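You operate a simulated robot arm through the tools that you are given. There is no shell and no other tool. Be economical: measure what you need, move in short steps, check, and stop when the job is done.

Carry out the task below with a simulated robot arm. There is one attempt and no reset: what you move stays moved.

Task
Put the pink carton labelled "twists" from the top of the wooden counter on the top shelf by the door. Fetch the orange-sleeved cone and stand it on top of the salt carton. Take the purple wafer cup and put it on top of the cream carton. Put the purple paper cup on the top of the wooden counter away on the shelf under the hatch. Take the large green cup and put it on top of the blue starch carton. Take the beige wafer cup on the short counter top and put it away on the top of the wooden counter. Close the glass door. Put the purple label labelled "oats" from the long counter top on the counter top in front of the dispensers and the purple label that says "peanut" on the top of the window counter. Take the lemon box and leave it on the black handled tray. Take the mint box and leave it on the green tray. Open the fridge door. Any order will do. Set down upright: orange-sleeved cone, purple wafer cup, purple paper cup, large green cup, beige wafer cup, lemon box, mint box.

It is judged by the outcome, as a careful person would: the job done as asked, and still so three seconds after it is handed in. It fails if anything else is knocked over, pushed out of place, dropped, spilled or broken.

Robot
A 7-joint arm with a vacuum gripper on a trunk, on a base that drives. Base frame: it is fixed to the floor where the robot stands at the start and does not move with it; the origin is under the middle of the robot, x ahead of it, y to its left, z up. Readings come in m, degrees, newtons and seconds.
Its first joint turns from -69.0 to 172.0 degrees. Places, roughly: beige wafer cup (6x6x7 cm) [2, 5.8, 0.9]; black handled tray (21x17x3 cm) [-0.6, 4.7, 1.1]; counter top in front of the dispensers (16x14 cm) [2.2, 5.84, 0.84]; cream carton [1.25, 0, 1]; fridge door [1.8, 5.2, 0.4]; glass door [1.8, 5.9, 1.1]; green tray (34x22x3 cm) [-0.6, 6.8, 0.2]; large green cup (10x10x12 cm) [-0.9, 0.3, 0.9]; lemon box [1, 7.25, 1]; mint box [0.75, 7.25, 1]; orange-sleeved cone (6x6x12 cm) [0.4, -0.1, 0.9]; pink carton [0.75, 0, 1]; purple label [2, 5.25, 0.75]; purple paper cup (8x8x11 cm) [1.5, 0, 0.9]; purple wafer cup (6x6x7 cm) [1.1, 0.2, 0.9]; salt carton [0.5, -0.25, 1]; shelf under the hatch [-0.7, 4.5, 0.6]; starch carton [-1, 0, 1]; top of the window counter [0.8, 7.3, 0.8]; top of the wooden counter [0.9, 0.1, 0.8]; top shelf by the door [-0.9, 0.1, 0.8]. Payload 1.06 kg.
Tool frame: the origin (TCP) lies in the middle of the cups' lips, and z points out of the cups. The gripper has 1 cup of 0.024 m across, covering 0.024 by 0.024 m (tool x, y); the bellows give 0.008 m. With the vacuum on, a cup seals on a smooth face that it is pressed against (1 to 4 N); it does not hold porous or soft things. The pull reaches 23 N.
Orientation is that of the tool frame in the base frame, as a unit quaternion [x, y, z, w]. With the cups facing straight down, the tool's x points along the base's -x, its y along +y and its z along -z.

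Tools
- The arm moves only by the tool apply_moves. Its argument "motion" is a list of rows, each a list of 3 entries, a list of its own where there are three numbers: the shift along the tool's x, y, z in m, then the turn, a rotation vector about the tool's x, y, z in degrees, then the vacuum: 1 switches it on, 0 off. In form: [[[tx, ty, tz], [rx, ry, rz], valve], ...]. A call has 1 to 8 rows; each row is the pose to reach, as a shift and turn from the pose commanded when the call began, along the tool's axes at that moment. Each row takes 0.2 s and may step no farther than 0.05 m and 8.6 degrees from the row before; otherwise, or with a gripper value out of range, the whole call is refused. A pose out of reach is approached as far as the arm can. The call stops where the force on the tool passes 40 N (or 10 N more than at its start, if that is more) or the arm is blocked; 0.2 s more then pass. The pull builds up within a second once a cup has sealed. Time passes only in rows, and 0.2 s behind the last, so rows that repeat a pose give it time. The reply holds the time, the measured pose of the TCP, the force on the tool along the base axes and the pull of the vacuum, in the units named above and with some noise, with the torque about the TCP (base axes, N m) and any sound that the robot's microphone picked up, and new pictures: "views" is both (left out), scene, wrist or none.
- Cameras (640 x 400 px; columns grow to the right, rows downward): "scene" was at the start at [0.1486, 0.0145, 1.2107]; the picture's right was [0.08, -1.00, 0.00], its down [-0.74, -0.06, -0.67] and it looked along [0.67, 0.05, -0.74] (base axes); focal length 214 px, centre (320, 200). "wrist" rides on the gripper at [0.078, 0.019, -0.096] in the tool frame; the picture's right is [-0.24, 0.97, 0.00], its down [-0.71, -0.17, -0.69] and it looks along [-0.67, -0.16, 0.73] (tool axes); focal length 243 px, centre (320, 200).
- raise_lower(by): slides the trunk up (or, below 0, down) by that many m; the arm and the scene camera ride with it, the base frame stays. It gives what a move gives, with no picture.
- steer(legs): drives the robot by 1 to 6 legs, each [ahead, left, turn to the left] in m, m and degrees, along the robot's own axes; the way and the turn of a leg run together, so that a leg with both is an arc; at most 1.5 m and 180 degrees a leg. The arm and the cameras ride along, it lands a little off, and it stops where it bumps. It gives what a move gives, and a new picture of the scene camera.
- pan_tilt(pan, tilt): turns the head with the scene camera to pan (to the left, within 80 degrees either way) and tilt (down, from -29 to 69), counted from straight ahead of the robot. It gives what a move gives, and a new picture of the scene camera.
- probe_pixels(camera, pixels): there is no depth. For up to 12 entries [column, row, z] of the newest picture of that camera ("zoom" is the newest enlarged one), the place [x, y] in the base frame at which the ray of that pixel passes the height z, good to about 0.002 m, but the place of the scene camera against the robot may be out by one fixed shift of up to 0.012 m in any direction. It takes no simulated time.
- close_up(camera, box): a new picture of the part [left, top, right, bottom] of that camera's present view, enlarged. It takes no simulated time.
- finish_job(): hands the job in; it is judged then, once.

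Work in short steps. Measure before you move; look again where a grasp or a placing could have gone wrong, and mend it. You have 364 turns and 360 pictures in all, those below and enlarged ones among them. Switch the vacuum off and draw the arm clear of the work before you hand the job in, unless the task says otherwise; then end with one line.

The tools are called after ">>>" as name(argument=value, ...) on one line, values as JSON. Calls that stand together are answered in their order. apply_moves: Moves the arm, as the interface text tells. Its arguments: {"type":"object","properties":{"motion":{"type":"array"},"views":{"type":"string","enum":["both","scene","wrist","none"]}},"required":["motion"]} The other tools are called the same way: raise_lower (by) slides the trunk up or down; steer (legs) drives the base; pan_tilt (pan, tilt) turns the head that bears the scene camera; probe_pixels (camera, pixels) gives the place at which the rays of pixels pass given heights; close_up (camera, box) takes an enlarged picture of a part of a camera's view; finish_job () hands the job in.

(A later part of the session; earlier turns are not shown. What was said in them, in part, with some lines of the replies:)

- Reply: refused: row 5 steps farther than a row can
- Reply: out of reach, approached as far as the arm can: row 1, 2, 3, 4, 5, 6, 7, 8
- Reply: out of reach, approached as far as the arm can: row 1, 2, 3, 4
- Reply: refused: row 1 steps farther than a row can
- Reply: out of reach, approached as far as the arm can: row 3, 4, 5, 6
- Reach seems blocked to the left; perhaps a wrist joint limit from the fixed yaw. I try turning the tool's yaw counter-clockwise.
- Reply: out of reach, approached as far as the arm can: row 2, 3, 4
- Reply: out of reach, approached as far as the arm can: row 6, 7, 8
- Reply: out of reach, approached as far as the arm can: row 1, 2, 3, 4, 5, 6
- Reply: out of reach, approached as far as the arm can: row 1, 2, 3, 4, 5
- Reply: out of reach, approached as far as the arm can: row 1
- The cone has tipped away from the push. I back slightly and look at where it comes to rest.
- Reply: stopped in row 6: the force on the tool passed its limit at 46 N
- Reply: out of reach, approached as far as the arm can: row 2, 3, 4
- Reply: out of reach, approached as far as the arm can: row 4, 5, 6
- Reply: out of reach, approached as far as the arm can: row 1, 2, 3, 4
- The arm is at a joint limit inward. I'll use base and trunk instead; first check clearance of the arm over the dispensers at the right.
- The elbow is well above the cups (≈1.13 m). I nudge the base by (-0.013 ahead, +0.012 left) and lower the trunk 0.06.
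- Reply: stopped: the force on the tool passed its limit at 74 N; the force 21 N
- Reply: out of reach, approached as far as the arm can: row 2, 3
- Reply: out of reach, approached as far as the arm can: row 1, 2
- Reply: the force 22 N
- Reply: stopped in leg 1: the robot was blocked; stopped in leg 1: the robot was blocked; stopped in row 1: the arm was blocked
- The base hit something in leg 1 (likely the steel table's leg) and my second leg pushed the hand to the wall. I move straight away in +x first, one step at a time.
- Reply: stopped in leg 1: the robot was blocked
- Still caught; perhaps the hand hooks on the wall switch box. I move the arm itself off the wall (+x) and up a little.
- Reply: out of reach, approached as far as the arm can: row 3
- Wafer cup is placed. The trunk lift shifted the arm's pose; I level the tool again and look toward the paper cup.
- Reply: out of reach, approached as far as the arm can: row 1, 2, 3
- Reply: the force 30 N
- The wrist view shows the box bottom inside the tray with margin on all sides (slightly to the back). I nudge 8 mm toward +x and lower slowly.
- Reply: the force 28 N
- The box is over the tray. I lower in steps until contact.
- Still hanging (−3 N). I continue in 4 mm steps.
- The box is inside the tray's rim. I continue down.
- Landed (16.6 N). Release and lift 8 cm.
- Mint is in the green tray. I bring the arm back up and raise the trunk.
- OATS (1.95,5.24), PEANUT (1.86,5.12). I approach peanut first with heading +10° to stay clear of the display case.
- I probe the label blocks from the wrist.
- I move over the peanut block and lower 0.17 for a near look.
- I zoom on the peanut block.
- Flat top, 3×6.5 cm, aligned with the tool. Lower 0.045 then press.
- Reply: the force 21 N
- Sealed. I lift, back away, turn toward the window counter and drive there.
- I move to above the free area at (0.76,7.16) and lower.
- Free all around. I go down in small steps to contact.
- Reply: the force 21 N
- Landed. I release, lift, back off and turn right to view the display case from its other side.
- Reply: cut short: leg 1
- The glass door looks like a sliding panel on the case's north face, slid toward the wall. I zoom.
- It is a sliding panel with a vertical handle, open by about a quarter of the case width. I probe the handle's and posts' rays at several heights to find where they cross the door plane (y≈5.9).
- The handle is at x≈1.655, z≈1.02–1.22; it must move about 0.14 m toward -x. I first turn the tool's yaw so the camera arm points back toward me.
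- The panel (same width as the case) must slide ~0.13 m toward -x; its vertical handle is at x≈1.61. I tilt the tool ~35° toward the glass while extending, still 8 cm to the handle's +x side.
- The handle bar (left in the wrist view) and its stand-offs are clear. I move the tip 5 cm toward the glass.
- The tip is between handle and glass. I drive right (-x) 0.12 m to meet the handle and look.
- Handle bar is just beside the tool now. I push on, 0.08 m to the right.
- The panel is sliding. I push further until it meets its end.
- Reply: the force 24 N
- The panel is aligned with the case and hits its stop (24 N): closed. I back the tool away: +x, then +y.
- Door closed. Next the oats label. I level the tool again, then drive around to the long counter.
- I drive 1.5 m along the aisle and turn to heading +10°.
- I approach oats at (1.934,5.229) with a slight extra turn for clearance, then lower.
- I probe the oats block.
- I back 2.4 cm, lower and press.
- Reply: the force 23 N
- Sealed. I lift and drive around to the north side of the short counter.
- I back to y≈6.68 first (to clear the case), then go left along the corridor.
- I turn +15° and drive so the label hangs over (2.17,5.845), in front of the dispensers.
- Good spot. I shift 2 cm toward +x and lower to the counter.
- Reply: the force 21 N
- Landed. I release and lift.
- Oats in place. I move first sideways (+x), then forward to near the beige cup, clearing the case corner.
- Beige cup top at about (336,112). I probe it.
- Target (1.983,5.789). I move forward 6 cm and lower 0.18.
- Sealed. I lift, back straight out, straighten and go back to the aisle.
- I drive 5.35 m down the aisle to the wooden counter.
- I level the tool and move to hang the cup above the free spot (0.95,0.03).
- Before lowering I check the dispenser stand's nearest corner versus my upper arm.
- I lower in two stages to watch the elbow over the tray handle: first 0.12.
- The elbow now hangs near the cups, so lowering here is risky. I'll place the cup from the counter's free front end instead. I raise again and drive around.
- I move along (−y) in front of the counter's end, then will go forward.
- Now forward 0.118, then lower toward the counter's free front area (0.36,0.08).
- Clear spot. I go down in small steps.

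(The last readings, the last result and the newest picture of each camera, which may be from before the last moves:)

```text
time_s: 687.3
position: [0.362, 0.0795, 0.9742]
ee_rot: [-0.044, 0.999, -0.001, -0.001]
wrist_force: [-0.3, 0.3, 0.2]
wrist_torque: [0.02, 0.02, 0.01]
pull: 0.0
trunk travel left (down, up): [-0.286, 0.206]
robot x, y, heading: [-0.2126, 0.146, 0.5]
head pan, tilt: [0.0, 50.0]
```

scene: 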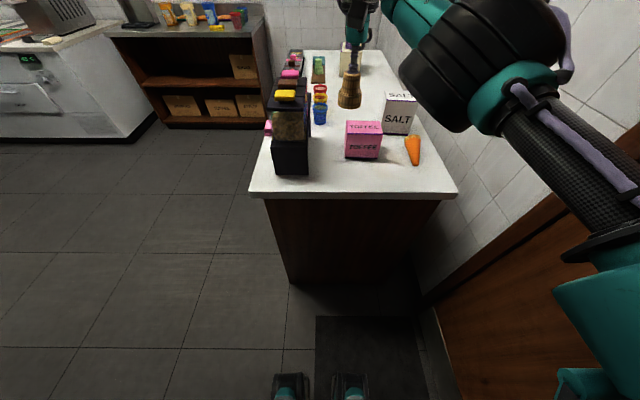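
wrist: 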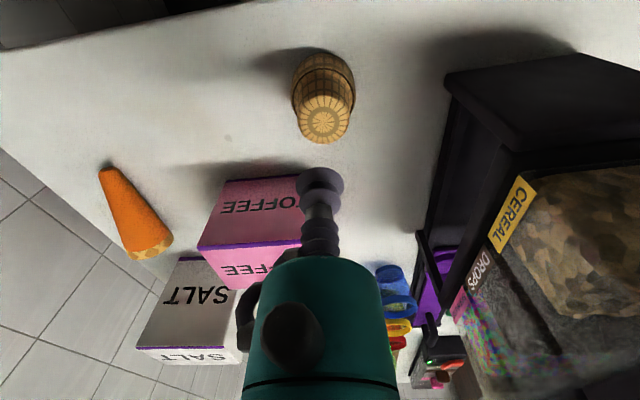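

Beige cup stands. Now the cone again: wafer surfaces do seal (the cups did), so I'll try the cone's waffle rim band instead of the sleeve. I raise and bring the tool above it.

>>> raise_lower(by=0.15)

>>> steer(legs=[[0, 0, -15.5], [0.188, -0.047, 0]])

>>> apply_moves(motion=[[[0, 0, 0], [0, -4, -3.2], 0], [[0, 0, 0], [0, -9, -6.4], 0], [[0, 0, 0], [0, -14, -6.4], 0], [[0, 0, 0], [0, -18.4, -6.4], 0]], views="wrist")

```text
time_s: 689.1
position: [0.3589, 0.08, 1.1235]
ee_rot: [-0.045, 0.999, -0.002, 0.0]
wrist_force: [-1.0, -0.8, -0.4]
wrist_torque: [0.0, 0.03, 0.01]
pull: 0.0
trunk travel left (down, up): [-0.436, 0.056]
robot x, y, heading: [-0.2163, 0.1452, 0.6]
head pan, tilt: [0.0, 50.0]
```

```text
time_s: 691.6
position: [0.4904, -0.1634, 1.1242]
ee_rot: [0.089, 0.996, -0.002, 0.0]
wrist_force: [0.2, 0.8, -0.2]
wrist_torque: [0.01, -0.03, 0.0]
pull: 0.1
trunk travel left (down, up): [-0.436, 0.056]
robot x, y, heading: [-0.051, 0.0505, -14.9]
head pan, tilt: [0.0, 50.0]
```

scene: 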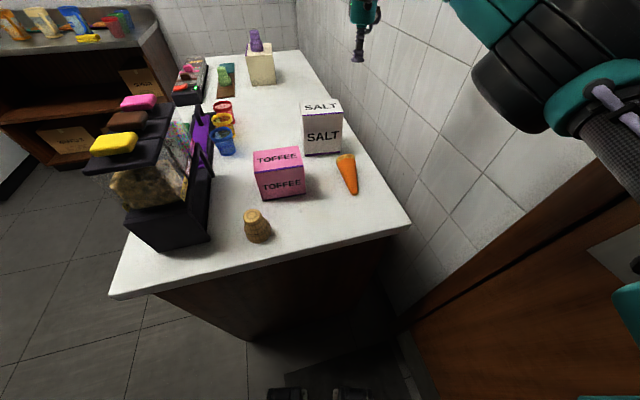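

```text
time_s: 692.6
position: [0.4905, -0.1627, 1.1241]
ee_rot: [0.033, 0.987, -0.017, 0.159]
wrist_force: [0.3, 0.3, 0.6]
wrist_torque: [0.0, 0.0, 0.0]
pull: 0.1
trunk travel left (down, up): [-0.436, 0.056]
robot x, y, heading: [-0.0468, 0.0527, -14.8]
head pan, tilt: [0.0, 50.0]
```

wrist: 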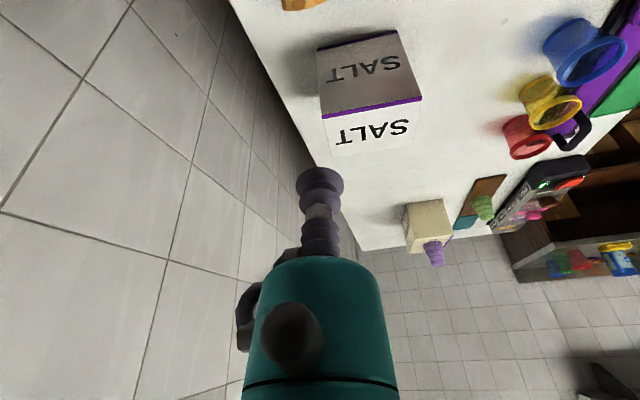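

Tilt is set (18° toward +x). I lower 0.16 and look.

>>> raise_lower(by=-0.16)

>>> apply_moves(motion=[[[0, 0, 0], [0, 0, 0], 0]], views="wrist")

```text
time_s: 694.4
position: [0.4899, -0.1629, 0.9652]
ee_rot: [0.032, 0.987, -0.016, 0.159]
wrist_force: [0.3, -0.4, -0.5]
wrist_torque: [0.0, 0.02, -0.01]
pull: 0.0
trunk travel left (down, up): [-0.276, 0.216]
robot x, y, heading: [-0.0501, 0.0499, -15.1]
head pan, tilt: [0.0, 50.0]
```

```text
time_s: 694.8
position: [0.4903, -0.1619, 0.9648]
ee_rot: [0.032, 0.987, -0.015, 0.158]
wrist_force: [0.2, 0.3, 0.7]
wrist_torque: [0.02, 0.03, -0.02]
pull: 0.0
trunk travel left (down, up): [-0.276, 0.216]
robot x, y, heading: [-0.0496, 0.05, -14.9]
head pan, tilt: [0.0, 50.0]
```

wrist: 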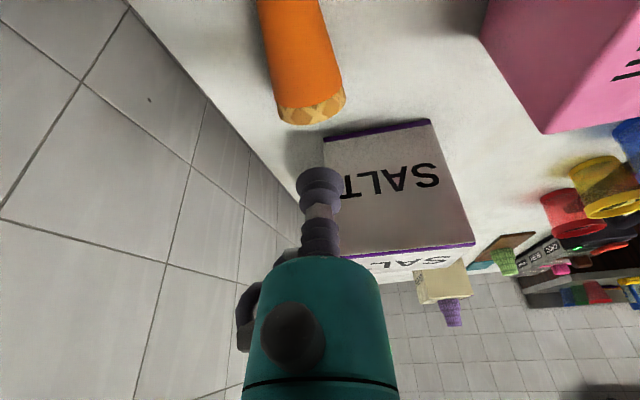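

I probe the waffle band (around (314,100)) and the rim.

>>> close_up(camera="wrist", box=[240, 30, 380, 150])

>>> probe_pixels(camera="wrist", pixels=[[314, 100, 0.893], [310, 112, 0.898], [278, 100, 0.87], [344, 85, 0.87], [300, 40, 0.87], [322, 35, 0.87], [262, 40, 0.86]])

```text
3.33 times, centred on (310, 90) of wrist
```

zoom: 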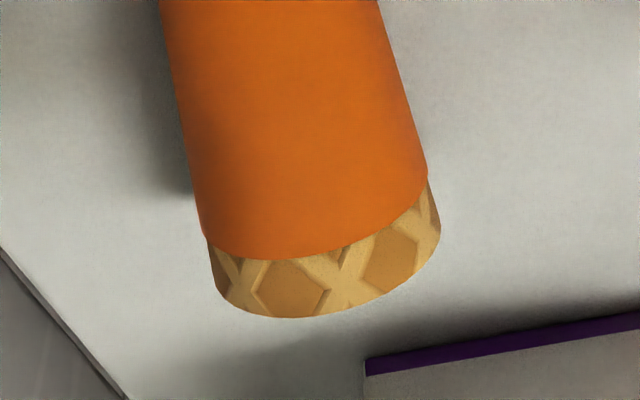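

```text
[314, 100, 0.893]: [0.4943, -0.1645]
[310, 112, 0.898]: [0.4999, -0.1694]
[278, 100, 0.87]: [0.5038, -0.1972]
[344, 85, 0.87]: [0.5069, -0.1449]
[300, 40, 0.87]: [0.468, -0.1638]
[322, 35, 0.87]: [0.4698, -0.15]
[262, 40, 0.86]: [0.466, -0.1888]
```

The waffle band is only ~1.2 cm wide, but the sleeve reaches higher than I used before and the cone's axis is now at y≈-0.170. I'll grip at the sleeve's very top (largest radius). Lower 0.05 and align.

>>> raise_lower(by=-0.05)

>>> apply_moves(motion=[[[0.0064, -0.0081, 0], [0, 0, 0], 1], [[0.0064, -0.0081, 0.012], [0, 0, 0], 1], [[0.0064, -0.0081, 0.017], [0, 0, 0], 1], [[0.0064, -0.0081, 0.02], [0, 0, 0], 1], [[0.0064, -0.0081, 0.022], [0, 0, 0], 1], [[0.0064, -0.0081, 0.022], [0, 0, 0], 1], [[0.0064, -0.0081, 0.022], [0, 0, 0], 1]], views="wrist")

```text
time_s: 695.7
position: [0.4891, -0.1617, 0.9158]
ee_rot: [0.032, 0.987, -0.016, 0.159]
wrist_force: [0.2, 0.9, -0.1]
wrist_torque: [0.0, 0.03, 0.0]
pull: 0.0
trunk travel left (down, up): [-0.226, 0.266]
robot x, y, heading: [-0.0469, 0.0517, -15.0]
head pan, tilt: [0.0, 50.0]
```

```text
time_s: 697.3
position: [0.49, -0.1709, 0.8932]
ee_rot: [0.033, 0.986, -0.016, 0.16]
wrist_force: [1.5, 1.3, 11.7]
wrist_torque: [0.13, -0.04, 0.01]
pull: 23.2
trunk travel left (down, up): [-0.226, 0.266]
robot x, y, heading: [-0.0481, 0.0529, -14.9]
head pan, tilt: [0.0, 50.0]
```

wrist: 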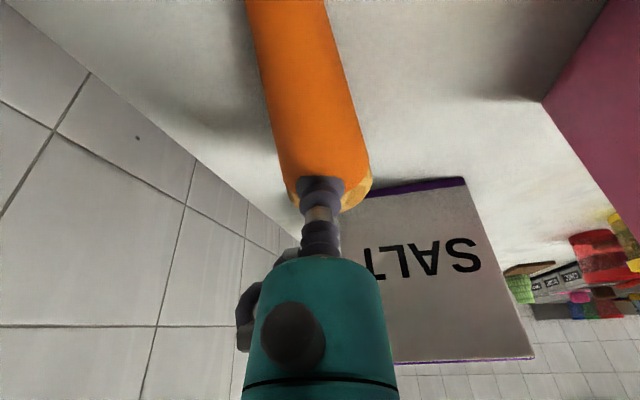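

It sealed at the larger radius! I lift it with the trunk and back the robot off 0.25 m.

>>> raise_lower(by=0.2)

>>> steer(legs=[[-0.25, 0, 0]])

>>> apply_moves(motion=[[[-0.037, 0, -0.0027], [0, -8.5, 0], 1], [[-0.0731, 0, -0.0109], [0, -17, 0], 1], [[-0.1076, 0, -0.0244], [0, -25.5, 0], 1], [[-0.1398, 0, -0.0428], [0, -34, 0], 1], [[-0.1689, 0, -0.0657], [0, -42.5, 0], 1], [[-0.1943, 0, -0.0926], [0, -51, 0], 1], [[-0.2154, 0, -0.1232], [0, -59.5, 0], 1], [[-0.2318, 0, -0.1564], [0, -68, 0], 1]], views="scene")

```text
time_s: 699.5
position: [0.4909, -0.1713, 1.0921]
ee_rot: [0.033, 0.987, -0.016, 0.159]
wrist_force: [-0.2, -0.5, -0.5]
wrist_torque: [0.03, -0.02, 0.02]
pull: 22.8
trunk travel left (down, up): [-0.426, 0.066]
robot x, y, heading: [-0.0472, 0.046, -14.9]
head pan, tilt: [0.0, 50.0]
```

```text
time_s: 701.3
position: [0.2465, -0.1089, 1.0929]
ee_rot: [0.036, 0.986, -0.017, 0.159]
wrist_force: [-0.4, 0.8, -0.3]
wrist_torque: [0.0, -0.05, -0.06]
pull: 23.4
trunk travel left (down, up): [-0.426, 0.066]
robot x, y, heading: [-0.29, 0.1139, -15.1]
head pan, tilt: [0.0, 50.0]
```

scene: 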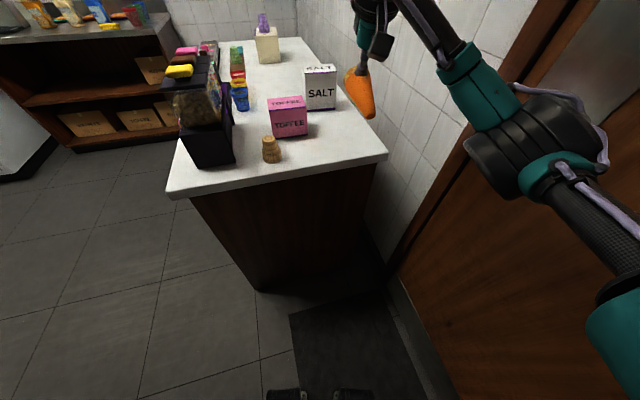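

```text
time_s: 703.1
position: [0.4195, -0.1177, 1.314]
ee_rot: [0.02, 0.728, -0.034, 0.684]
wrist_force: [-0.2, 0.0, -1.0]
wrist_torque: [0.0, -0.04, 0.06]
pull: 23.0
trunk travel left (down, up): [-0.426, 0.066]
robot x, y, heading: [-0.2894, 0.1171, -15.0]
head pan, tilt: [0.0, 50.0]
```

scene: 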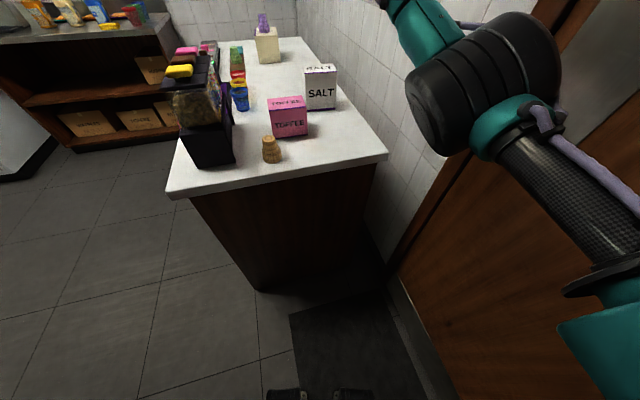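

I complete the rotation (to 99°, cone upright) and lower the arm 0.1.

>>> apply_moves(motion=[[[0.033, 0, 0.002], [0, -4.5, 0], 1], [[0.066, 0, 0.004], [0, -9, 0], 1], [[0.0998, 0, 0.006], [0, -12.6, 0], 1]], views="none")

>>> pan_tilt(pan=-5, tilt=25)

>>> apply_moves(motion=[[[0, 0, 0], [0, 0, 0], 1]], views="both")

```text
time_s: 703.9
position: [0.4206, -0.1184, 1.2141]
ee_rot: [0.016, 0.649, -0.035, 0.76]
wrist_force: [0.1, 0.6, -0.1]
wrist_torque: [0.0, 0.01, -0.01]
pull: 22.3
trunk travel left (down, up): [-0.426, 0.066]
robot x, y, heading: [-0.2904, 0.1135, -15.2]
head pan, tilt: [0.0, 50.0]
```

```text
time_s: 704.8
position: [0.4214, -0.1203, 1.2141]
ee_rot: [0.017, 0.65, -0.036, 0.759]
wrist_force: [0.5, -0.1, -0.3]
wrist_torque: [0.0, -0.01, -0.01]
pull: 22.7
trunk travel left (down, up): [-0.426, 0.066]
robot x, y, heading: [-0.2878, 0.1154, -14.9]
head pan, tilt: [-5.0, 25.0]
```

scene: 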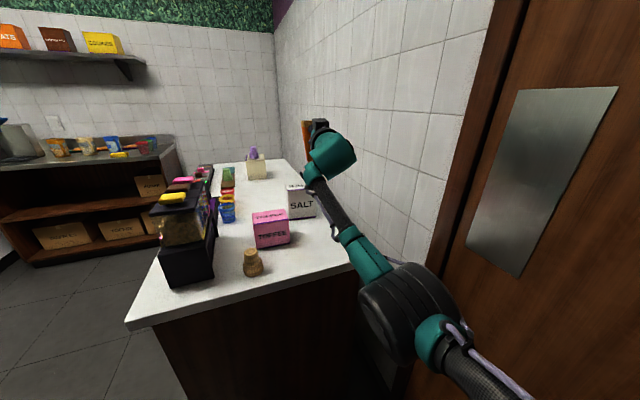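

```text
time_s: 705.2
position: [0.4215, -0.1189, 1.2133]
ee_rot: [0.016, 0.65, -0.035, 0.759]
wrist_force: [0.9, -1.0, 0.0]
wrist_torque: [0.0, 0.0, 0.01]
pull: 22.7
trunk travel left (down, up): [-0.426, 0.066]
robot x, y, heading: [-0.2922, 0.1163, -15.2]
head pan, tilt: [-5.0, 25.0]
```

scene: 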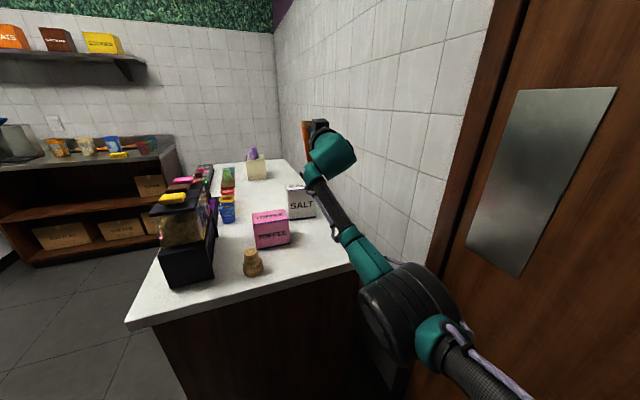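
wrist: 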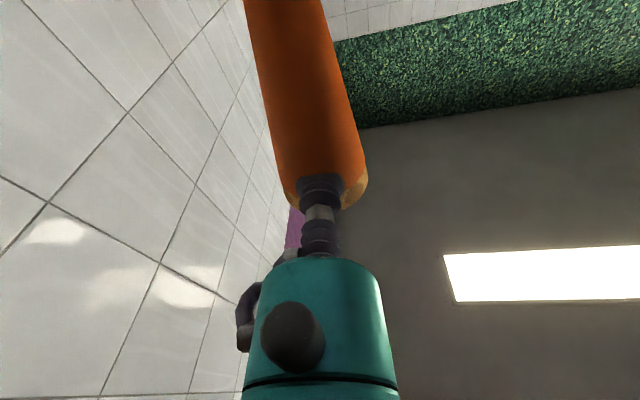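

Cone is held upright (tool pitch 8.9°, as needed). I extend the arm 0.1 forward while still in front of the counter.

>>> apply_moves(motion=[[[0.005, 0, 0.033], [0, 0, 0], 1], [[0.0103, 0, 0.066], [0, 0, 0], 1], [[0.0155, 0, 0.0988], [0, 0, 0], 1]], views="none")

```text
time_s: 706.0
position: [0.4525, -0.1204, 1.2144]
ee_rot: [0.015, 0.65, -0.034, 0.759]
wrist_force: [0.3, -0.3, -0.4]
wrist_torque: [-0.02, 0.02, -0.02]
pull: 23.2
out of reach, approached as far as the arm can: row 2, 3
trunk travel left (down, up): [-0.426, 0.066]
robot x, y, heading: [-0.2905, 0.117, -15.3]
head pan, tilt: [-5.0, 25.0]
```

Reach limit. I lower the arm itself 0.1 here (rather than the trunk), then drive forward.

>>> apply_moves(motion=[[[0.033, 0, -0.005], [0, 0, 0], 1], [[0.066, 0, -0.01], [0, 0, 0], 1], [[0.0988, 0, -0.0155], [0, 0, 0], 1]], views="scene")

```text
time_s: 706.8
position: [0.4525, -0.1234, 1.1082]
ee_rot: [0.016, 0.65, -0.034, 0.759]
wrist_force: [-0.6, -0.7, 0.0]
wrist_torque: [0.0, -0.02, 0.02]
pull: 22.9
trunk travel left (down, up): [-0.426, 0.066]
robot x, y, heading: [-0.2887, 0.1165, -15.1]
head pan, tilt: [-5.0, 25.0]
```

scene: 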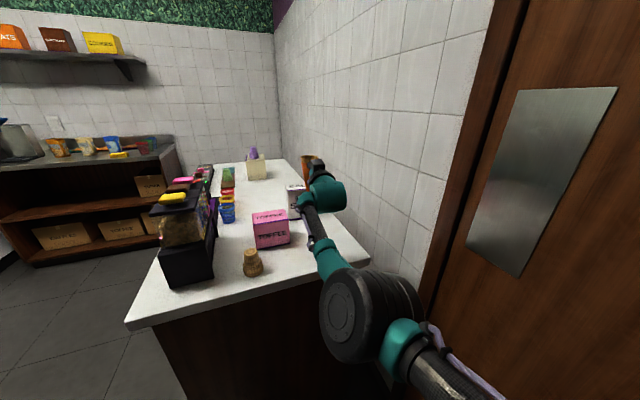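

The elbow drum is near counter height, so I should not drive it into the edge. At this lower height I try extending the arm further forward 0.08.

>>> apply_moves(motion=[[[0.006, 0, 0.04], [0, 0, 0], 1], [[0.0124, 0, 0.079], [0, 0, 0], 1], [[0.0185, 0, 0.118], [0, 0, 0], 1]], views="none")

```text
time_s: 707.6
position: [0.4704, -0.1231, 1.1177]
ee_rot: [0.017, 0.649, -0.035, 0.759]
wrist_force: [-0.3, -0.1, 0.5]
wrist_torque: [0.02, 0.01, 0.01]
pull: 22.4
out of reach, approached as far as the arm can: row 1, 2, 3
trunk travel left (down, up): [-0.426, 0.066]
robot x, y, heading: [-0.2865, 0.1192, -15.0]
head pan, tilt: [-5.0, 25.0]
```

I check the elbow's real clearance to the counter with a steeper view.

>>> pan_tilt(pan=-15, tilt=55)

>>> apply_moves(motion=[[[0, 0, 0], [0, 0, 0], 1]], views="scene")

```text
time_s: 708.6
position: [0.4687, -0.1238, 1.119]
ee_rot: [0.016, 0.65, -0.035, 0.759]
wrist_force: [0.9, -0.8, 0.0]
wrist_torque: [-0.02, 0.0, -0.02]
pull: 22.8
trunk travel left (down, up): [-0.426, 0.066]
robot x, y, heading: [-0.2934, 0.1127, -15.1]
head pan, tilt: [-15.0, 55.0]
```

scene: 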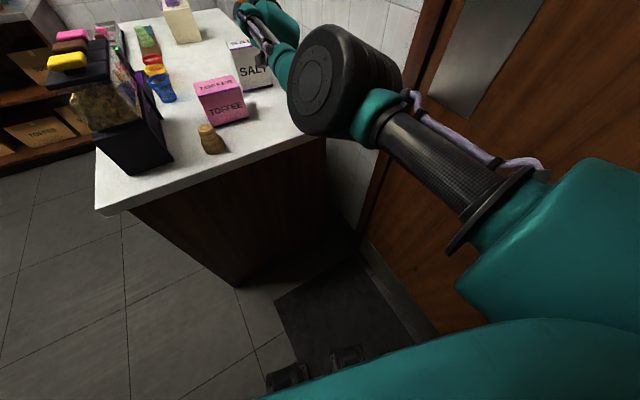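

```text
time_s: 709.0
position: [0.4704, -0.1237, 1.1187]
ee_rot: [0.017, 0.649, -0.036, 0.759]
wrist_force: [0.7, 0.4, -0.2]
wrist_torque: [0.02, 0.01, 0.0]
pull: 23.5
trunk travel left (down, up): [-0.426, 0.066]
robot x, y, heading: [-0.2867, 0.116, -15.2]
head pan, tilt: [-15.0, 55.0]
```

scene: 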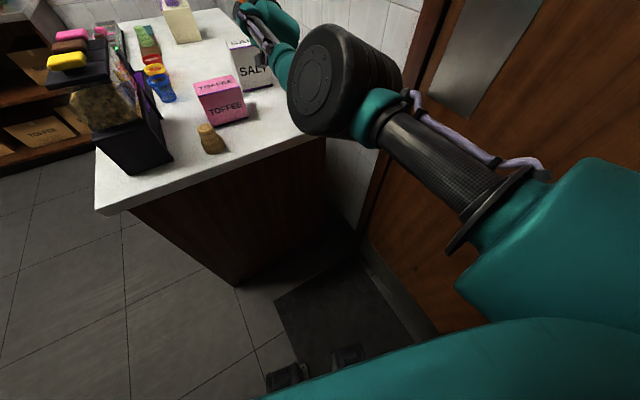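

The elbow (≈1.0–1.1 m high) clears the counter. I drive forward 0.149 m in x to bring the cone above the salt carton.

>>> steer(legs=[[0.1433, 0.0407, 0]])

>>> close_up(camera="scene", box=[180, 0, 340, 120])

```text
time_s: 710.3
position: [0.6179, -0.1258, 1.1178]
ee_rot: [0.017, 0.649, -0.036, 0.76]
wrist_force: [-0.4, -1.1, -0.3]
wrist_torque: [-0.01, 0.03, 0.0]
pull: 22.4
trunk travel left (down, up): [-0.426, 0.066]
robot x, y, heading: [-0.1385, 0.115, -15.1]
head pan, tilt: [-15.0, 55.0]
```

scene: 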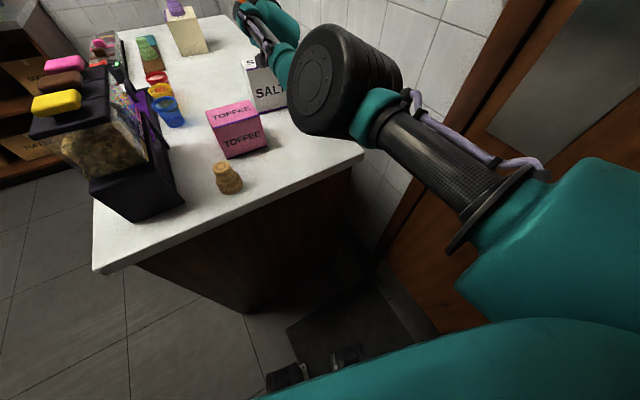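

```text
3.33 times, centred on (260, 60) of scene
```

zoom: 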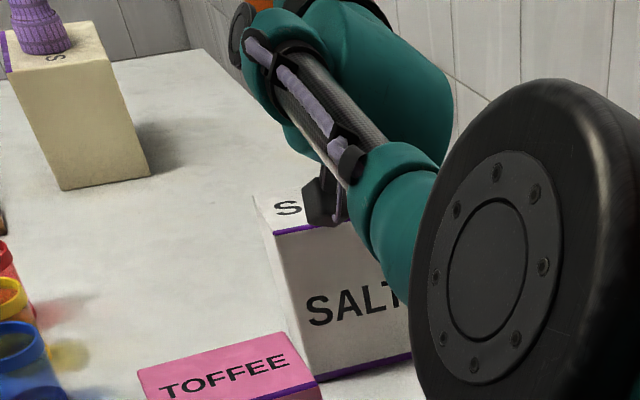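

The hand hides the cone, so I locate the salt's visible top-left corners.

>>> probe_pixels(camera="scene", pixels=[[246.5, 69.9, 0.972], [239.9, 58.5, 0.972], [255, 113, 0.842], [246.5, 69.9, 0.965]])

```text
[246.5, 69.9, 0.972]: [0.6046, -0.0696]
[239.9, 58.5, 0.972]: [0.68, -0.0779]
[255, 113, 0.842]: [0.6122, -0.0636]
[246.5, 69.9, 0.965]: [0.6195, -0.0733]
```

Salt centre ≈(0.645,-0.125); the cone axis is at (0.644,-0.128). I lower the arm in steps.

>>> apply_moves(motion=[[[0.015, 0, -0.0023], [0, 0, 0], 1], [[0.03, 0, -0.0046], [0, 0, 0], 1], [[0.038, 0, -0.0059], [0, 0, 0], 1]], views="none")

```text
time_s: 711.1
position: [0.6179, -0.1285, 1.0806]
ee_rot: [0.017, 0.65, -0.036, 0.759]
wrist_force: [0.0, -0.3, -0.5]
wrist_torque: [0.0, 0.01, 0.0]
pull: 22.0
trunk travel left (down, up): [-0.426, 0.066]
robot x, y, heading: [-0.1391, 0.1147, -15.3]
head pan, tilt: [-15.0, 55.0]
```

>>> apply_moves(motion=[[[0.003, 0, -0.0005], [0, 0, 0], 1], [[0.006, 0, -0.0009], [0, 0, 0], 1], [[0.009, 0, -0.0014], [0, 0, 0], 1]], views="none")

```text
time_s: 711.9
position: [0.6181, -0.1266, 1.0739]
ee_rot: [0.017, 0.649, -0.037, 0.76]
wrist_force: [-2.2, -1.7, 5.7]
wrist_torque: [-0.19, -0.03, -0.02]
pull: 22.9
trunk travel left (down, up): [-0.426, 0.066]
robot x, y, heading: [-0.1439, 0.1156, -15.3]
head pan, tilt: [-15.0, 55.0]
```

Contact (≈6 N). Before releasing I check the cone's lean precisely with a wrist close-up.

>>> close_up(camera="wrist", box=[220, 0, 420, 200])

```text
2.00 times, centred on (320, 100) of wrist
```

zoom: 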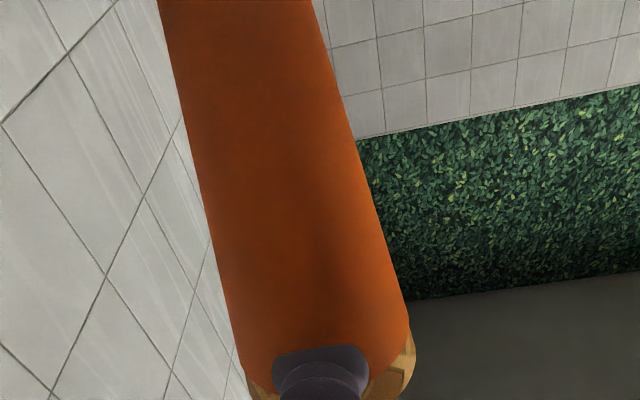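

The cone leans only ~3° sideways. I lift 3 mm, roll the tool -2.5° to correct, and set it down again.

>>> apply_moves(motion=[[[-0.004, 0, 0.0006], [0, 0, 0], 1], [[-0.004, 0, 0.0006], [0, 0, -2.5], 1], [[-0.002, 0, 0.0003], [0, 0, -2.5], 1], [[0.0, 0, 0.0], [0, 0, -2.5], 1], [[0.001, 0, 0.0], [0, 0, -2.5], 1]], views="none")

```text
time_s: 713.1
position: [0.6168, -0.1263, 1.0728]
ee_rot: [0.003, 0.648, -0.054, 0.76]
wrist_force: [-3.1, 0.2, 11.4]
wrist_torque: [0.08, 0.06, 0.03]
pull: 22.9
trunk travel left (down, up): [-0.426, 0.066]
robot x, y, heading: [-0.14, 0.1179, -15.0]
head pan, tilt: [-15.0, 55.0]
```

I take off the vertical press slightly, then release while backing away smoothly along the tool axis.

>>> apply_moves(motion=[[[-0.002, 0, 0], [0, 0, 0], 1], [[-0.002, 0, -0.001], [0, 0, 0], 0], [[-0.002, 0, -0.004], [0, 0, 0], 0], [[-0.002, 0, -0.009], [0, 0, 0], 0], [[-0.002, 0, -0.02], [0, 0, 0], 0], [[-0.002, 0, -0.05], [0, 0, 0], 0]], views="both")

```text
time_s: 714.5
position: [0.5669, -0.1253, 1.0639]
ee_rot: [0.002, 0.65, -0.052, 0.759]
wrist_force: [0.4, -1.0, -0.6]
wrist_torque: [0.02, 0.03, 0.0]
pull: 0.2
trunk travel left (down, up): [-0.426, 0.066]
robot x, y, heading: [-0.1365, 0.1161, -15.3]
head pan, tilt: [-15.0, 55.0]
```

scene: 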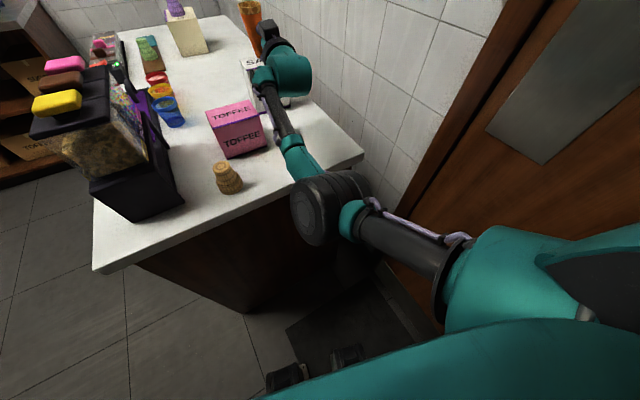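
wrist: 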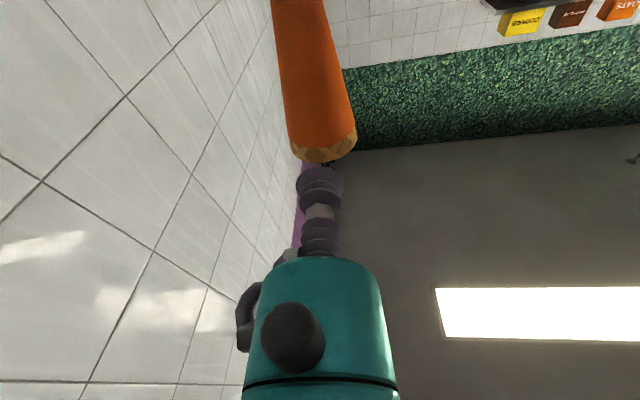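

The cone stands upright on the salt carton. I back the robot off straight.

>>> steer(legs=[[-0.25, -0.06, 0]])

>>> close_up(camera="scene", box=[180, 0, 340, 120])

```text
time_s: 716.4
position: [0.3085, -0.1164, 1.0638]
ee_rot: [0.003, 0.65, -0.053, 0.758]
wrist_force: [-0.2, -0.2, -0.2]
wrist_torque: [-0.01, -0.02, 0.02]
pull: 0.1
trunk travel left (down, up): [-0.426, 0.066]
robot x, y, heading: [-0.3971, 0.1236, -15.4]
head pan, tilt: [-15.0, 55.0]
```

scene: 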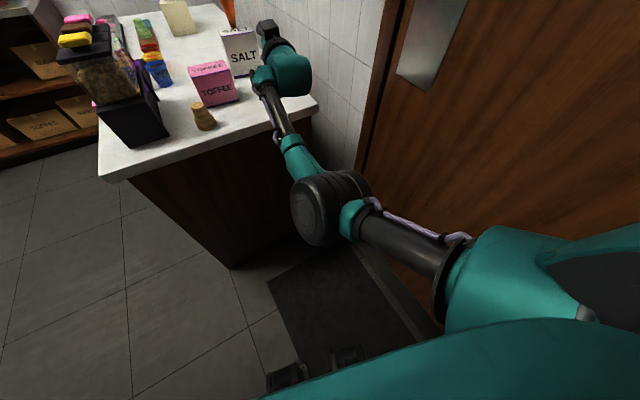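

```text
3.33 times, centred on (260, 60) of scene
```

zoom: 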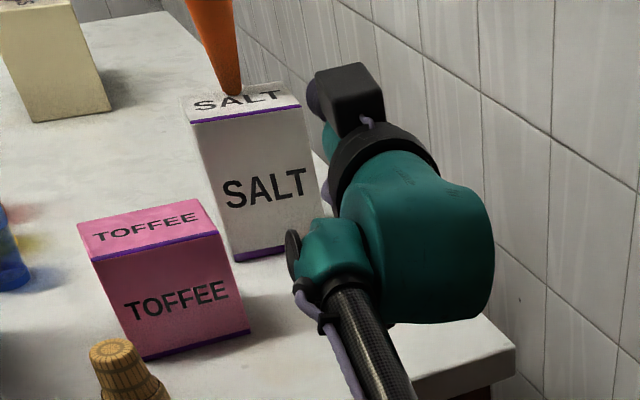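

Cone done. Now the fridge. I raise the arm clear of everything, then turn toward the aisle.

>>> apply_moves(motion=[[[-0.04, 0, 0.006], [0, 0, 0], 0], [[-0.08, 0, 0.012], [0, 0, 0], 0], [[-0.12, 0, 0.018], [0, 0, 0], 0], [[-0.16, 0, 0.025], [0, 0, 0], 0]], views="none")

>>> raise_lower(by=0.06)

```text
time_s: 717.4
position: [0.311, -0.1061, 1.2222]
ee_rot: [0.004, 0.651, -0.053, 0.758]
wrist_force: [0.2, 0.0, 0.2]
wrist_torque: [0.01, 0.02, 0.01]
pull: 0.0
trunk travel left (down, up): [-0.426, 0.066]
robot x, y, heading: [-0.3978, 0.1283, -15.5]
head pan, tilt: [-15.0, 55.0]
```

```text
time_s: 718.4
position: [0.3092, -0.1071, 1.2833]
ee_rot: [0.004, 0.65, -0.054, 0.758]
wrist_force: [0.3, -0.7, -0.2]
wrist_torque: [-0.02, -0.02, -0.02]
pull: 0.0
trunk travel left (down, up): [-0.486, 0.006]
robot x, y, heading: [-0.396, 0.1263, -15.2]
head pan, tilt: [-15.0, 55.0]
```

I turn left to face +y and drive up the aisle.

>>> steer(legs=[[0, 0, 105], [0.9, -0.45, 0], [1.4, -0.3, 0], [1.4, 0, 0]])

```text
time_s: 741.2
position: [0.3981, 4.5374, 1.285]
ee_rot: [-0.517, 0.394, 0.574, 0.499]
wrist_force: [0.5, -0.3, -0.3]
wrist_torque: [0.01, 0.02, -0.02]
pull: 0.0
trunk travel left (down, up): [-0.486, 0.006]
robot x, y, heading: [0.3726, 3.7939, 90.8]
head pan, tilt: [-15.0, 55.0]
```

scene: 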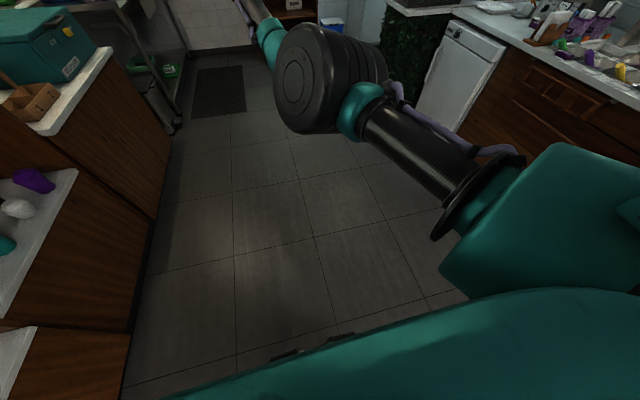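

I continue to y≈5.55 and turn right to heading -11°.

>>> steer(legs=[[1.0, 0, 0], [0.77, 0, 0], [0, 0, -101.8]])

>>> pan_tilt(pan=10, tilt=35)

>>> close_up(camera="scene", box=[0, 0, 640, 400])

```text
time_s: 754.6
position: [1.0712, 5.3614, 1.2855]
ee_rot: [-0.006, 0.65, -0.043, 0.759]
wrist_force: [-0.1, -0.8, 0.5]
wrist_torque: [0.01, 0.01, -0.03]
pull: 0.1
trunk travel left (down, up): [-0.486, 0.006]
robot x, y, heading: [0.3576, 5.5723, -13.9]
head pan, tilt: [-15.0, 55.0]
```

scene: 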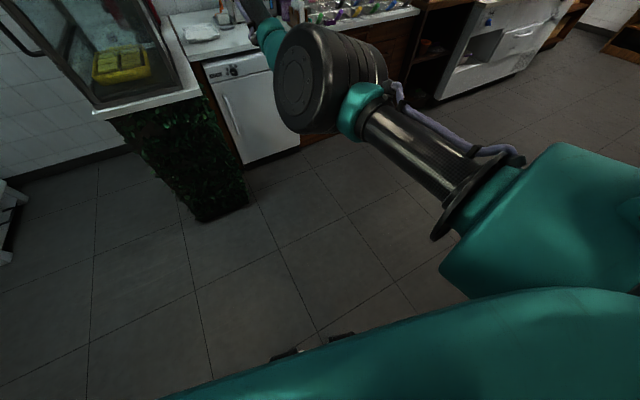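

```text
time_s: 755.5
position: [1.0719, 5.361, 1.2853]
ee_rot: [-0.005, 0.65, -0.044, 0.759]
wrist_force: [-0.3, -0.1, 0.4]
wrist_torque: [0.03, -0.01, 0.03]
pull: 0.1
trunk travel left (down, up): [-0.486, 0.006]
robot x, y, heading: [0.3593, 5.5699, -14.0]
head pan, tilt: [10.0, 35.0]
```

scene: 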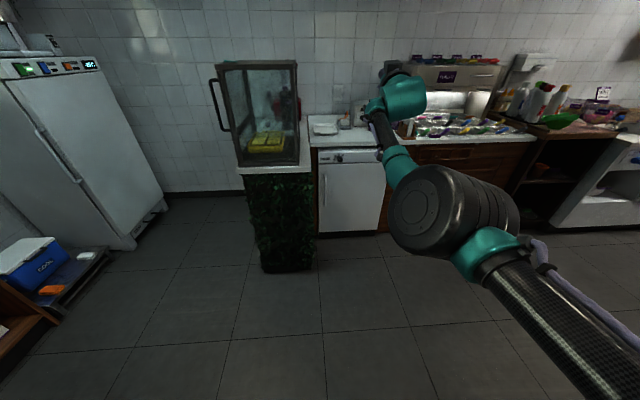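

```text
1.00 times, centred on (320, 200) of scene (not enlarged: the box is as wide or as high as the picture)
```

zoom: 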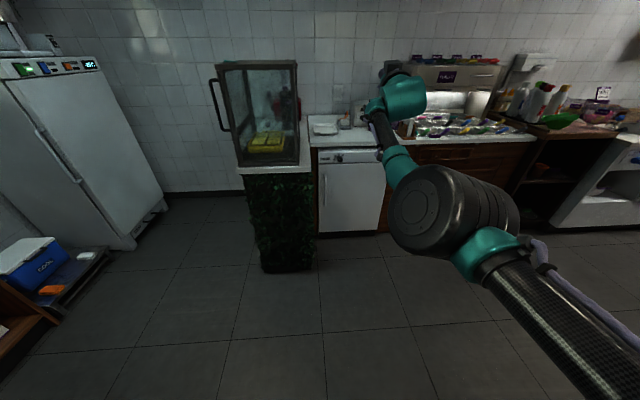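

I probe the fridge door's lower corners and its handle.

>>> probe_pixels(camera="scene", pixels=[[321, 233, 0.08], [378, 231, 0.08], [319, 165, 0.72], [386, 163, 0.72], [325, 205, 0.4], [325, 205, 0.35], [325, 175, 0.65]])

```text
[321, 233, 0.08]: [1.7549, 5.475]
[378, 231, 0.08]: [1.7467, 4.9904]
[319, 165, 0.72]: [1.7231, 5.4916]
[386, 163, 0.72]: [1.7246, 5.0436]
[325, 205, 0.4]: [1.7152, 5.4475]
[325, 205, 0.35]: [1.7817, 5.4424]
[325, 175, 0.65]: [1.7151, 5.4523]
```

Door: y 5.02–5.48 at x≈1.74, handle at y≈5.45. I level the tool and lower the arm 0.2, then the trunk.

>>> apply_moves(motion=[[[0.044, 0, -0.007], [0, 2, 0], 0], [[0.087, 0, -0.0136], [0, 4, 0], 0], [[0.13, 0, -0.0204], [0, 6, 0], 0], [[0.174, 0, -0.0272], [0, 8, 0], 0], [[0.217, 0, -0.034], [0, 8.9, 0], 0]], views="none")

>>> raise_lower(by=-0.47)

```text
time_s: 756.7
position: [1.0734, 5.3474, 1.0656]
ee_rot: [-0.002, 0.707, -0.045, 0.706]
wrist_force: [0.9, 0.6, -0.1]
wrist_torque: [-0.03, 0.0, 0.02]
pull: 0.0
trunk travel left (down, up): [-0.486, 0.006]
robot x, y, heading: [0.3555, 5.5724, -13.6]
head pan, tilt: [10.0, 35.0]
```

```text
refused: -0.47 is not a number from -0.4 to 0.4
```

>>> raise_lower(by=-0.4)

>>> raise_lower(by=-0.07)

```text
time_s: 760.5
position: [0.9704, 5.3738, 0.2333]
ee_rot: [0.037, 0.89, 0.014, 0.453]
wrist_force: [0.0, -0.6, -0.1]
wrist_torque: [-0.01, 0.01, 0.02]
pull: 0.2
trunk travel left (down, up): [-0.086, 0.406]
robot x, y, heading: [0.3579, 5.5726, -14.2]
head pan, tilt: [10.0, 35.0]
```

```text
time_s: 761.6
position: [0.9693, 5.3744, 0.1641]
ee_rot: [0.038, 0.89, 0.013, 0.455]
wrist_force: [0.1, -0.7, 0.2]
wrist_torque: [-0.01, 0.0, 0.04]
pull: 0.2
trunk travel left (down, up): [-0.016, 0.476]
robot x, y, heading: [0.3573, 5.5731, -13.8]
head pan, tilt: [10.0, 35.0]
```

The trunk move also changed the arm's posture (now tilted and low, but free). I raise the arm and rotate it back to horizontal.

>>> apply_moves(motion=[[[-0.0424, 0, -0.0183], [0, -4.5, 0], 0], [[-0.0848, 0, -0.0366], [0, -9, 0], 0], [[-0.1272, 0, -0.0549], [0, -13.5, 0], 0], [[-0.1696, 0, -0.0732], [0, -18, 0], 0], [[-0.212, 0, -0.0915], [0, -22.5, 0], 0], [[-0.2544, 0, -0.1098], [0, -27, 0], 0], [[-0.2968, 0, -0.1281], [0, -31.5, 0], 0], [[-0.3392, 0, -0.1464], [0, -36, 0], 0]], views="scene")

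```text
time_s: 763.4
position: [1.0495, 5.348, 0.5234]
ee_rot: [0.042, 0.706, 0.001, 0.707]
wrist_force: [-0.4, 0.9, 0.0]
wrist_torque: [-0.04, -0.02, 0.05]
pull: 0.0
trunk travel left (down, up): [-0.016, 0.476]
robot x, y, heading: [0.3589, 5.5757, -13.9]
head pan, tilt: [10.0, 35.0]
```

scene: 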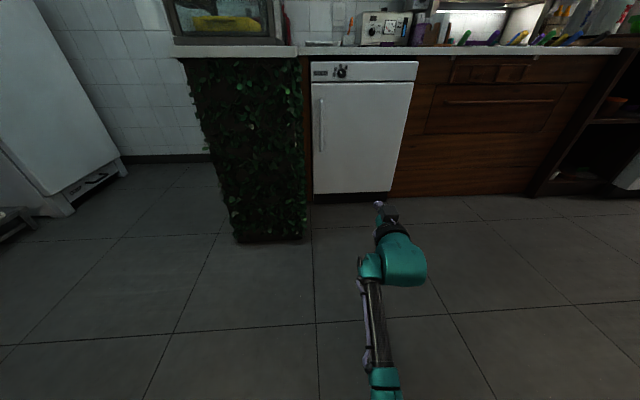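

Good posture. I turn +3.3° and drive to 5 cm in front of the door at y≈5.37.

>>> steer(legs=[[0, 0, 3.3], [0.6, 0.095, 0]])

>>> apply_moves(motion=[[[0, 0, 0], [0, 0, 0], 0]], views="wrist")

```text
time_s: 767.2
position: [1.6644, 5.375, 0.5212]
ee_rot: [0.019, 0.707, 0.021, 0.707]
wrist_force: [-0.2, 0.2, -0.2]
wrist_torque: [-0.01, -0.01, 0.01]
pull: 0.1
trunk travel left (down, up): [-0.016, 0.476]
robot x, y, heading: [0.9665, 5.5637, -10.4]
head pan, tilt: [10.0, 35.0]
```

scene: 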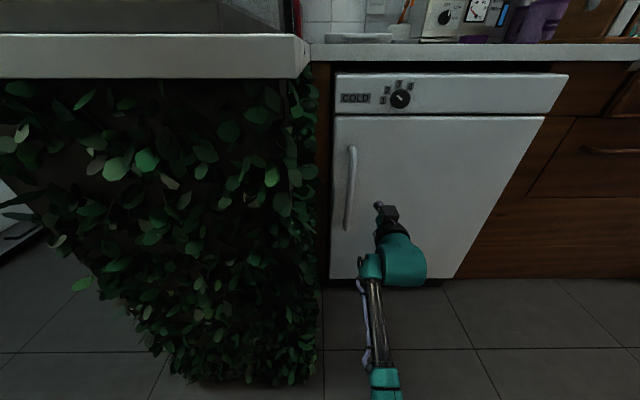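

```text
time_s: 767.6
position: [1.6637, 5.3768, 0.5226]
ee_rot: [0.018, 0.707, 0.022, 0.707]
wrist_force: [0.9, 1.4, -0.4]
wrist_torque: [-0.04, -0.03, 0.0]
pull: 0.1
trunk travel left (down, up): [-0.016, 0.476]
robot x, y, heading: [0.9605, 5.5629, -10.3]
head pan, tilt: [10.0, 35.0]
```

wrist: 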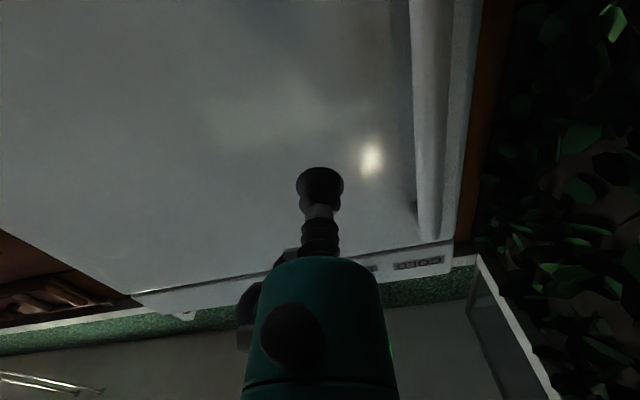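

The tool faces the flat door beside the handle. I drive 4.5 cm closer, then press with the arm, vacuum on.

>>> steer(legs=[[0.0443, 0.008, 0]])

>>> apply_moves(motion=[[[0, 0, 0.006], [0, 0, 0], 1], [[0, 0, 0.012], [0, 0, 0], 1], [[0, 0, 0.018], [0, 0, 0], 1], [[0, 0, 0.023], [0, 0, 0], 1], [[0, 0, 0.028], [0, 0, 0], 1], [[0, 0, 0.033], [0, 0, 0], 1]], views="none")

```text
time_s: 768.5
position: [1.7081, 5.3762, 0.5229]
ee_rot: [0.019, 0.707, 0.022, 0.707]
wrist_force: [0.5, 0.0, -0.5]
wrist_torque: [-0.04, 0.03, 0.03]
pull: 0.1
trunk travel left (down, up): [-0.016, 0.476]
robot x, y, heading: [1.0056, 5.5614, -10.2]
head pan, tilt: [10.0, 35.0]
```

scene: 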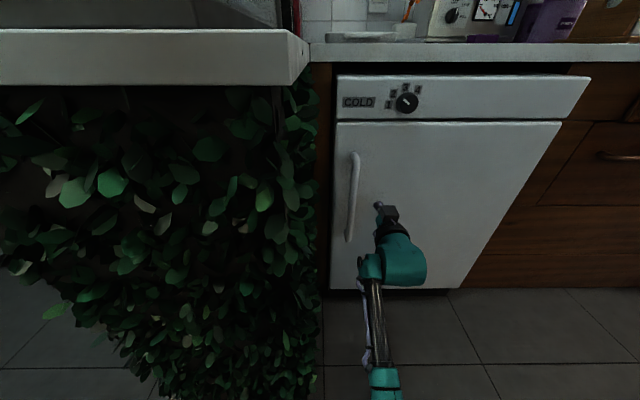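

```text
time_s: 769.9
position: [1.7428, 5.377, 0.5227]
ee_rot: [0.019, 0.707, 0.022, 0.707]
wrist_force: [2.6, 0.6, 0.2]
wrist_torque: [-0.03, 0.01, 0.0]
pull: 22.8
trunk travel left (down, up): [-0.016, 0.476]
robot x, y, heading: [1.0069, 5.5603, -10.1]
head pan, tilt: [10.0, 35.0]
```

Sealed on the door. I pull it open by an arc about the hinge (right edge): 10° first.

>>> steer(legs=[[-0.0699, -0.145, 10]])

```text
time_s: 771.8
position: [1.6788, 5.3749, 0.5222]
ee_rot: [-0.042, 0.706, 0.083, 0.702]
wrist_force: [1.4, -12.1, -1.3]
wrist_torque: [-0.03, -0.02, 0.11]
pull: 22.4
trunk travel left (down, up): [-0.016, 0.476]
robot x, y, heading: [0.9216, 5.4256, -0.5]
head pan, tilt: [10.0, 35.0]
```

scene: 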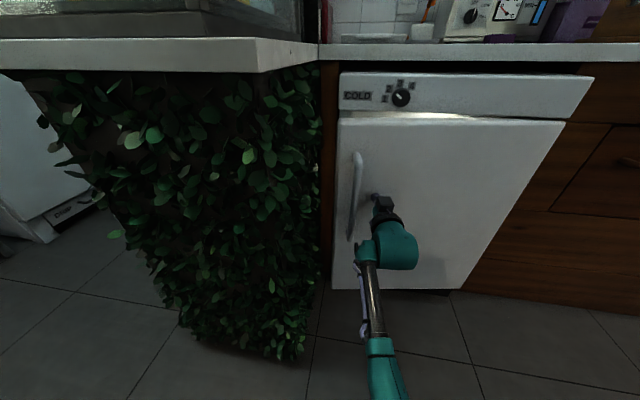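

The door is opening. I continue the arc by 12°, slightly more to the right to ease the side force.

>>> steer(legs=[[-0.0834, -0.179, 12]])

```text
time_s: 774.1
position: [1.609, 5.3414, 0.5228]
ee_rot: [-0.116, 0.698, 0.156, 0.689]
wrist_force: [-3.9, 7.2, 1.5]
wrist_torque: [0.12, 0.04, -0.05]
pull: 22.7
trunk travel left (down, up): [-0.016, 0.476]
robot x, y, heading: [0.8587, 5.2322, 11.7]
head pan, tilt: [10.0, 35.0]
```

scene: 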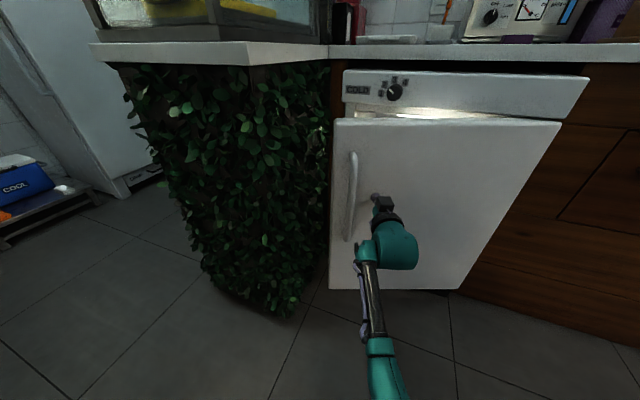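

Opened ~22°. I continue with 15° more.

>>> steer(legs=[[-0.102, -0.2175, 15]])

```text
time_s: 776.7
position: [1.532, 5.2843, 0.5232]
ee_rot: [-0.208, 0.676, 0.247, 0.662]
wrist_force: [-6.3, 6.5, 0.1]
wrist_torque: [0.03, 0.03, -0.15]
pull: 22.3
trunk travel left (down, up): [-0.016, 0.476]
robot x, y, heading: [0.8362, 4.9846, 26.9]
head pan, tilt: [10.0, 35.0]
```

scene: 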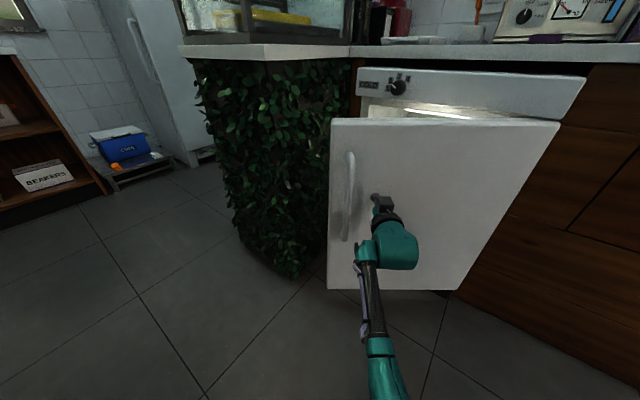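

~37° open. Two more arc pieces for a clearly open door.

>>> steer(legs=[[-0.1207, -0.256, 18]])

```text
time_s: 779.6
position: [1.4622, 5.2005, 0.5218]
ee_rot: [-0.311, 0.635, 0.347, 0.616]
wrist_force: [-8.7, 4.1, 0.1]
wrist_torque: [0.04, 0.05, -0.16]
pull: 23.2
trunk travel left (down, up): [-0.016, 0.476]
robot x, y, heading: [0.8934, 4.6971, 44.9]
head pan, tilt: [10.0, 35.0]
```

scene: 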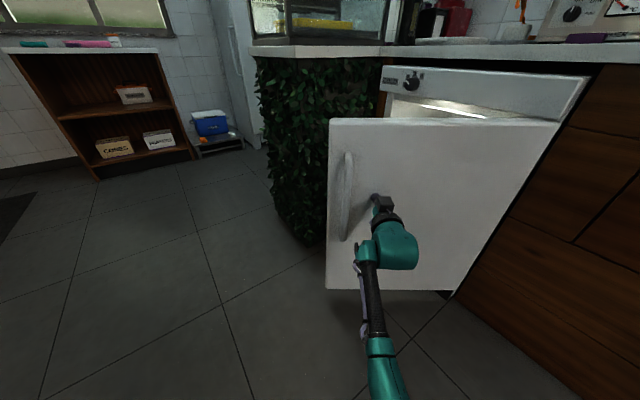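

~55°. One more 20° piece.

>>> steer(legs=[[-0.1325, -0.287, 20]])

```text
time_s: 782.8
position: [1.4226, 5.0889, 0.5228]
ee_rot: [-0.415, 0.573, 0.448, 0.547]
wrist_force: [-9.1, 0.5, -0.2]
wrist_torque: [0.0, 0.03, -0.2]
pull: 23.5
trunk travel left (down, up): [-0.016, 0.476]
robot x, y, heading: [1.0562, 4.4297, 64.7]
head pan, tilt: [10.0, 35.0]
```

scene: 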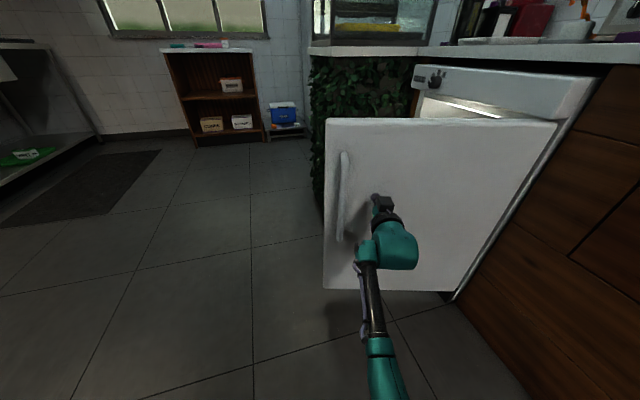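

The fridge door is about 75° open. I release and draw the tool back.

>>> apply_moves(motion=[[[0, 0, 0], [0, 0, 0], 0], [[0, 0, -0.002], [0, 0, 0], 0], [[0, 0, -0.006], [0, 0, 0], 0], [[0, 0, -0.02], [0, 0, 0], 0], [[0, 0, -0.05], [0, 0, 0], 0], [[0, 0, -0.08], [0, 0, 0], 0]], views="none")

>>> steer(legs=[[-0.4, 0, 0]])

```text
time_s: 784.2
position: [1.4032, 5.0178, 0.5405]
ee_rot: [-0.409, 0.565, 0.453, 0.554]
wrist_force: [0.3, 0.6, 0.4]
wrist_torque: [0.02, -0.03, 0.01]
pull: 0.0
trunk travel left (down, up): [-0.016, 0.476]
robot x, y, heading: [1.0582, 4.425, 64.7]
head pan, tilt: [10.0, 35.0]
```

```text
time_s: 786.7
position: [1.2333, 4.658, 0.541]
ee_rot: [-0.407, 0.564, 0.455, 0.557]
wrist_force: [-0.4, 0.8, 1.3]
wrist_torque: [-0.04, 0.0, -0.05]
pull: 0.0
trunk travel left (down, up): [-0.016, 0.476]
robot x, y, heading: [0.8836, 4.068, 64.5]
head pan, tilt: [10.0, 35.0]
```

scene: 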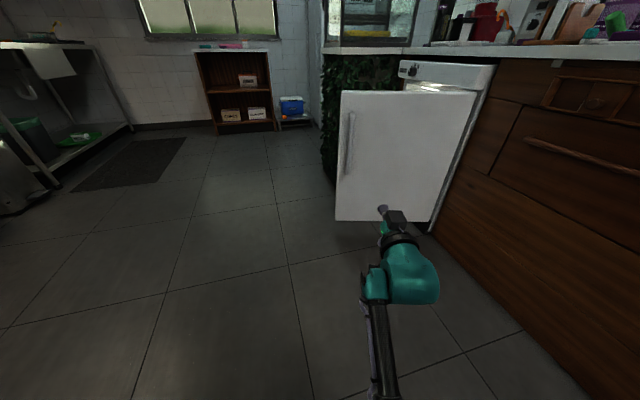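

The door stays open, every other item was seen in place after release, the vacuum is off and the arm is clear. I hand the job in.

>>> finish_job()

```text
The job is handed in.
```

All twelve tasks are finished and the job is handed in. The fridge door is about 75° open. I tipped the orange-sleeved cone over on the first try, then picked it up and stood it upright on the salt carton. I last checked most items when I set them down, not at hand-in.
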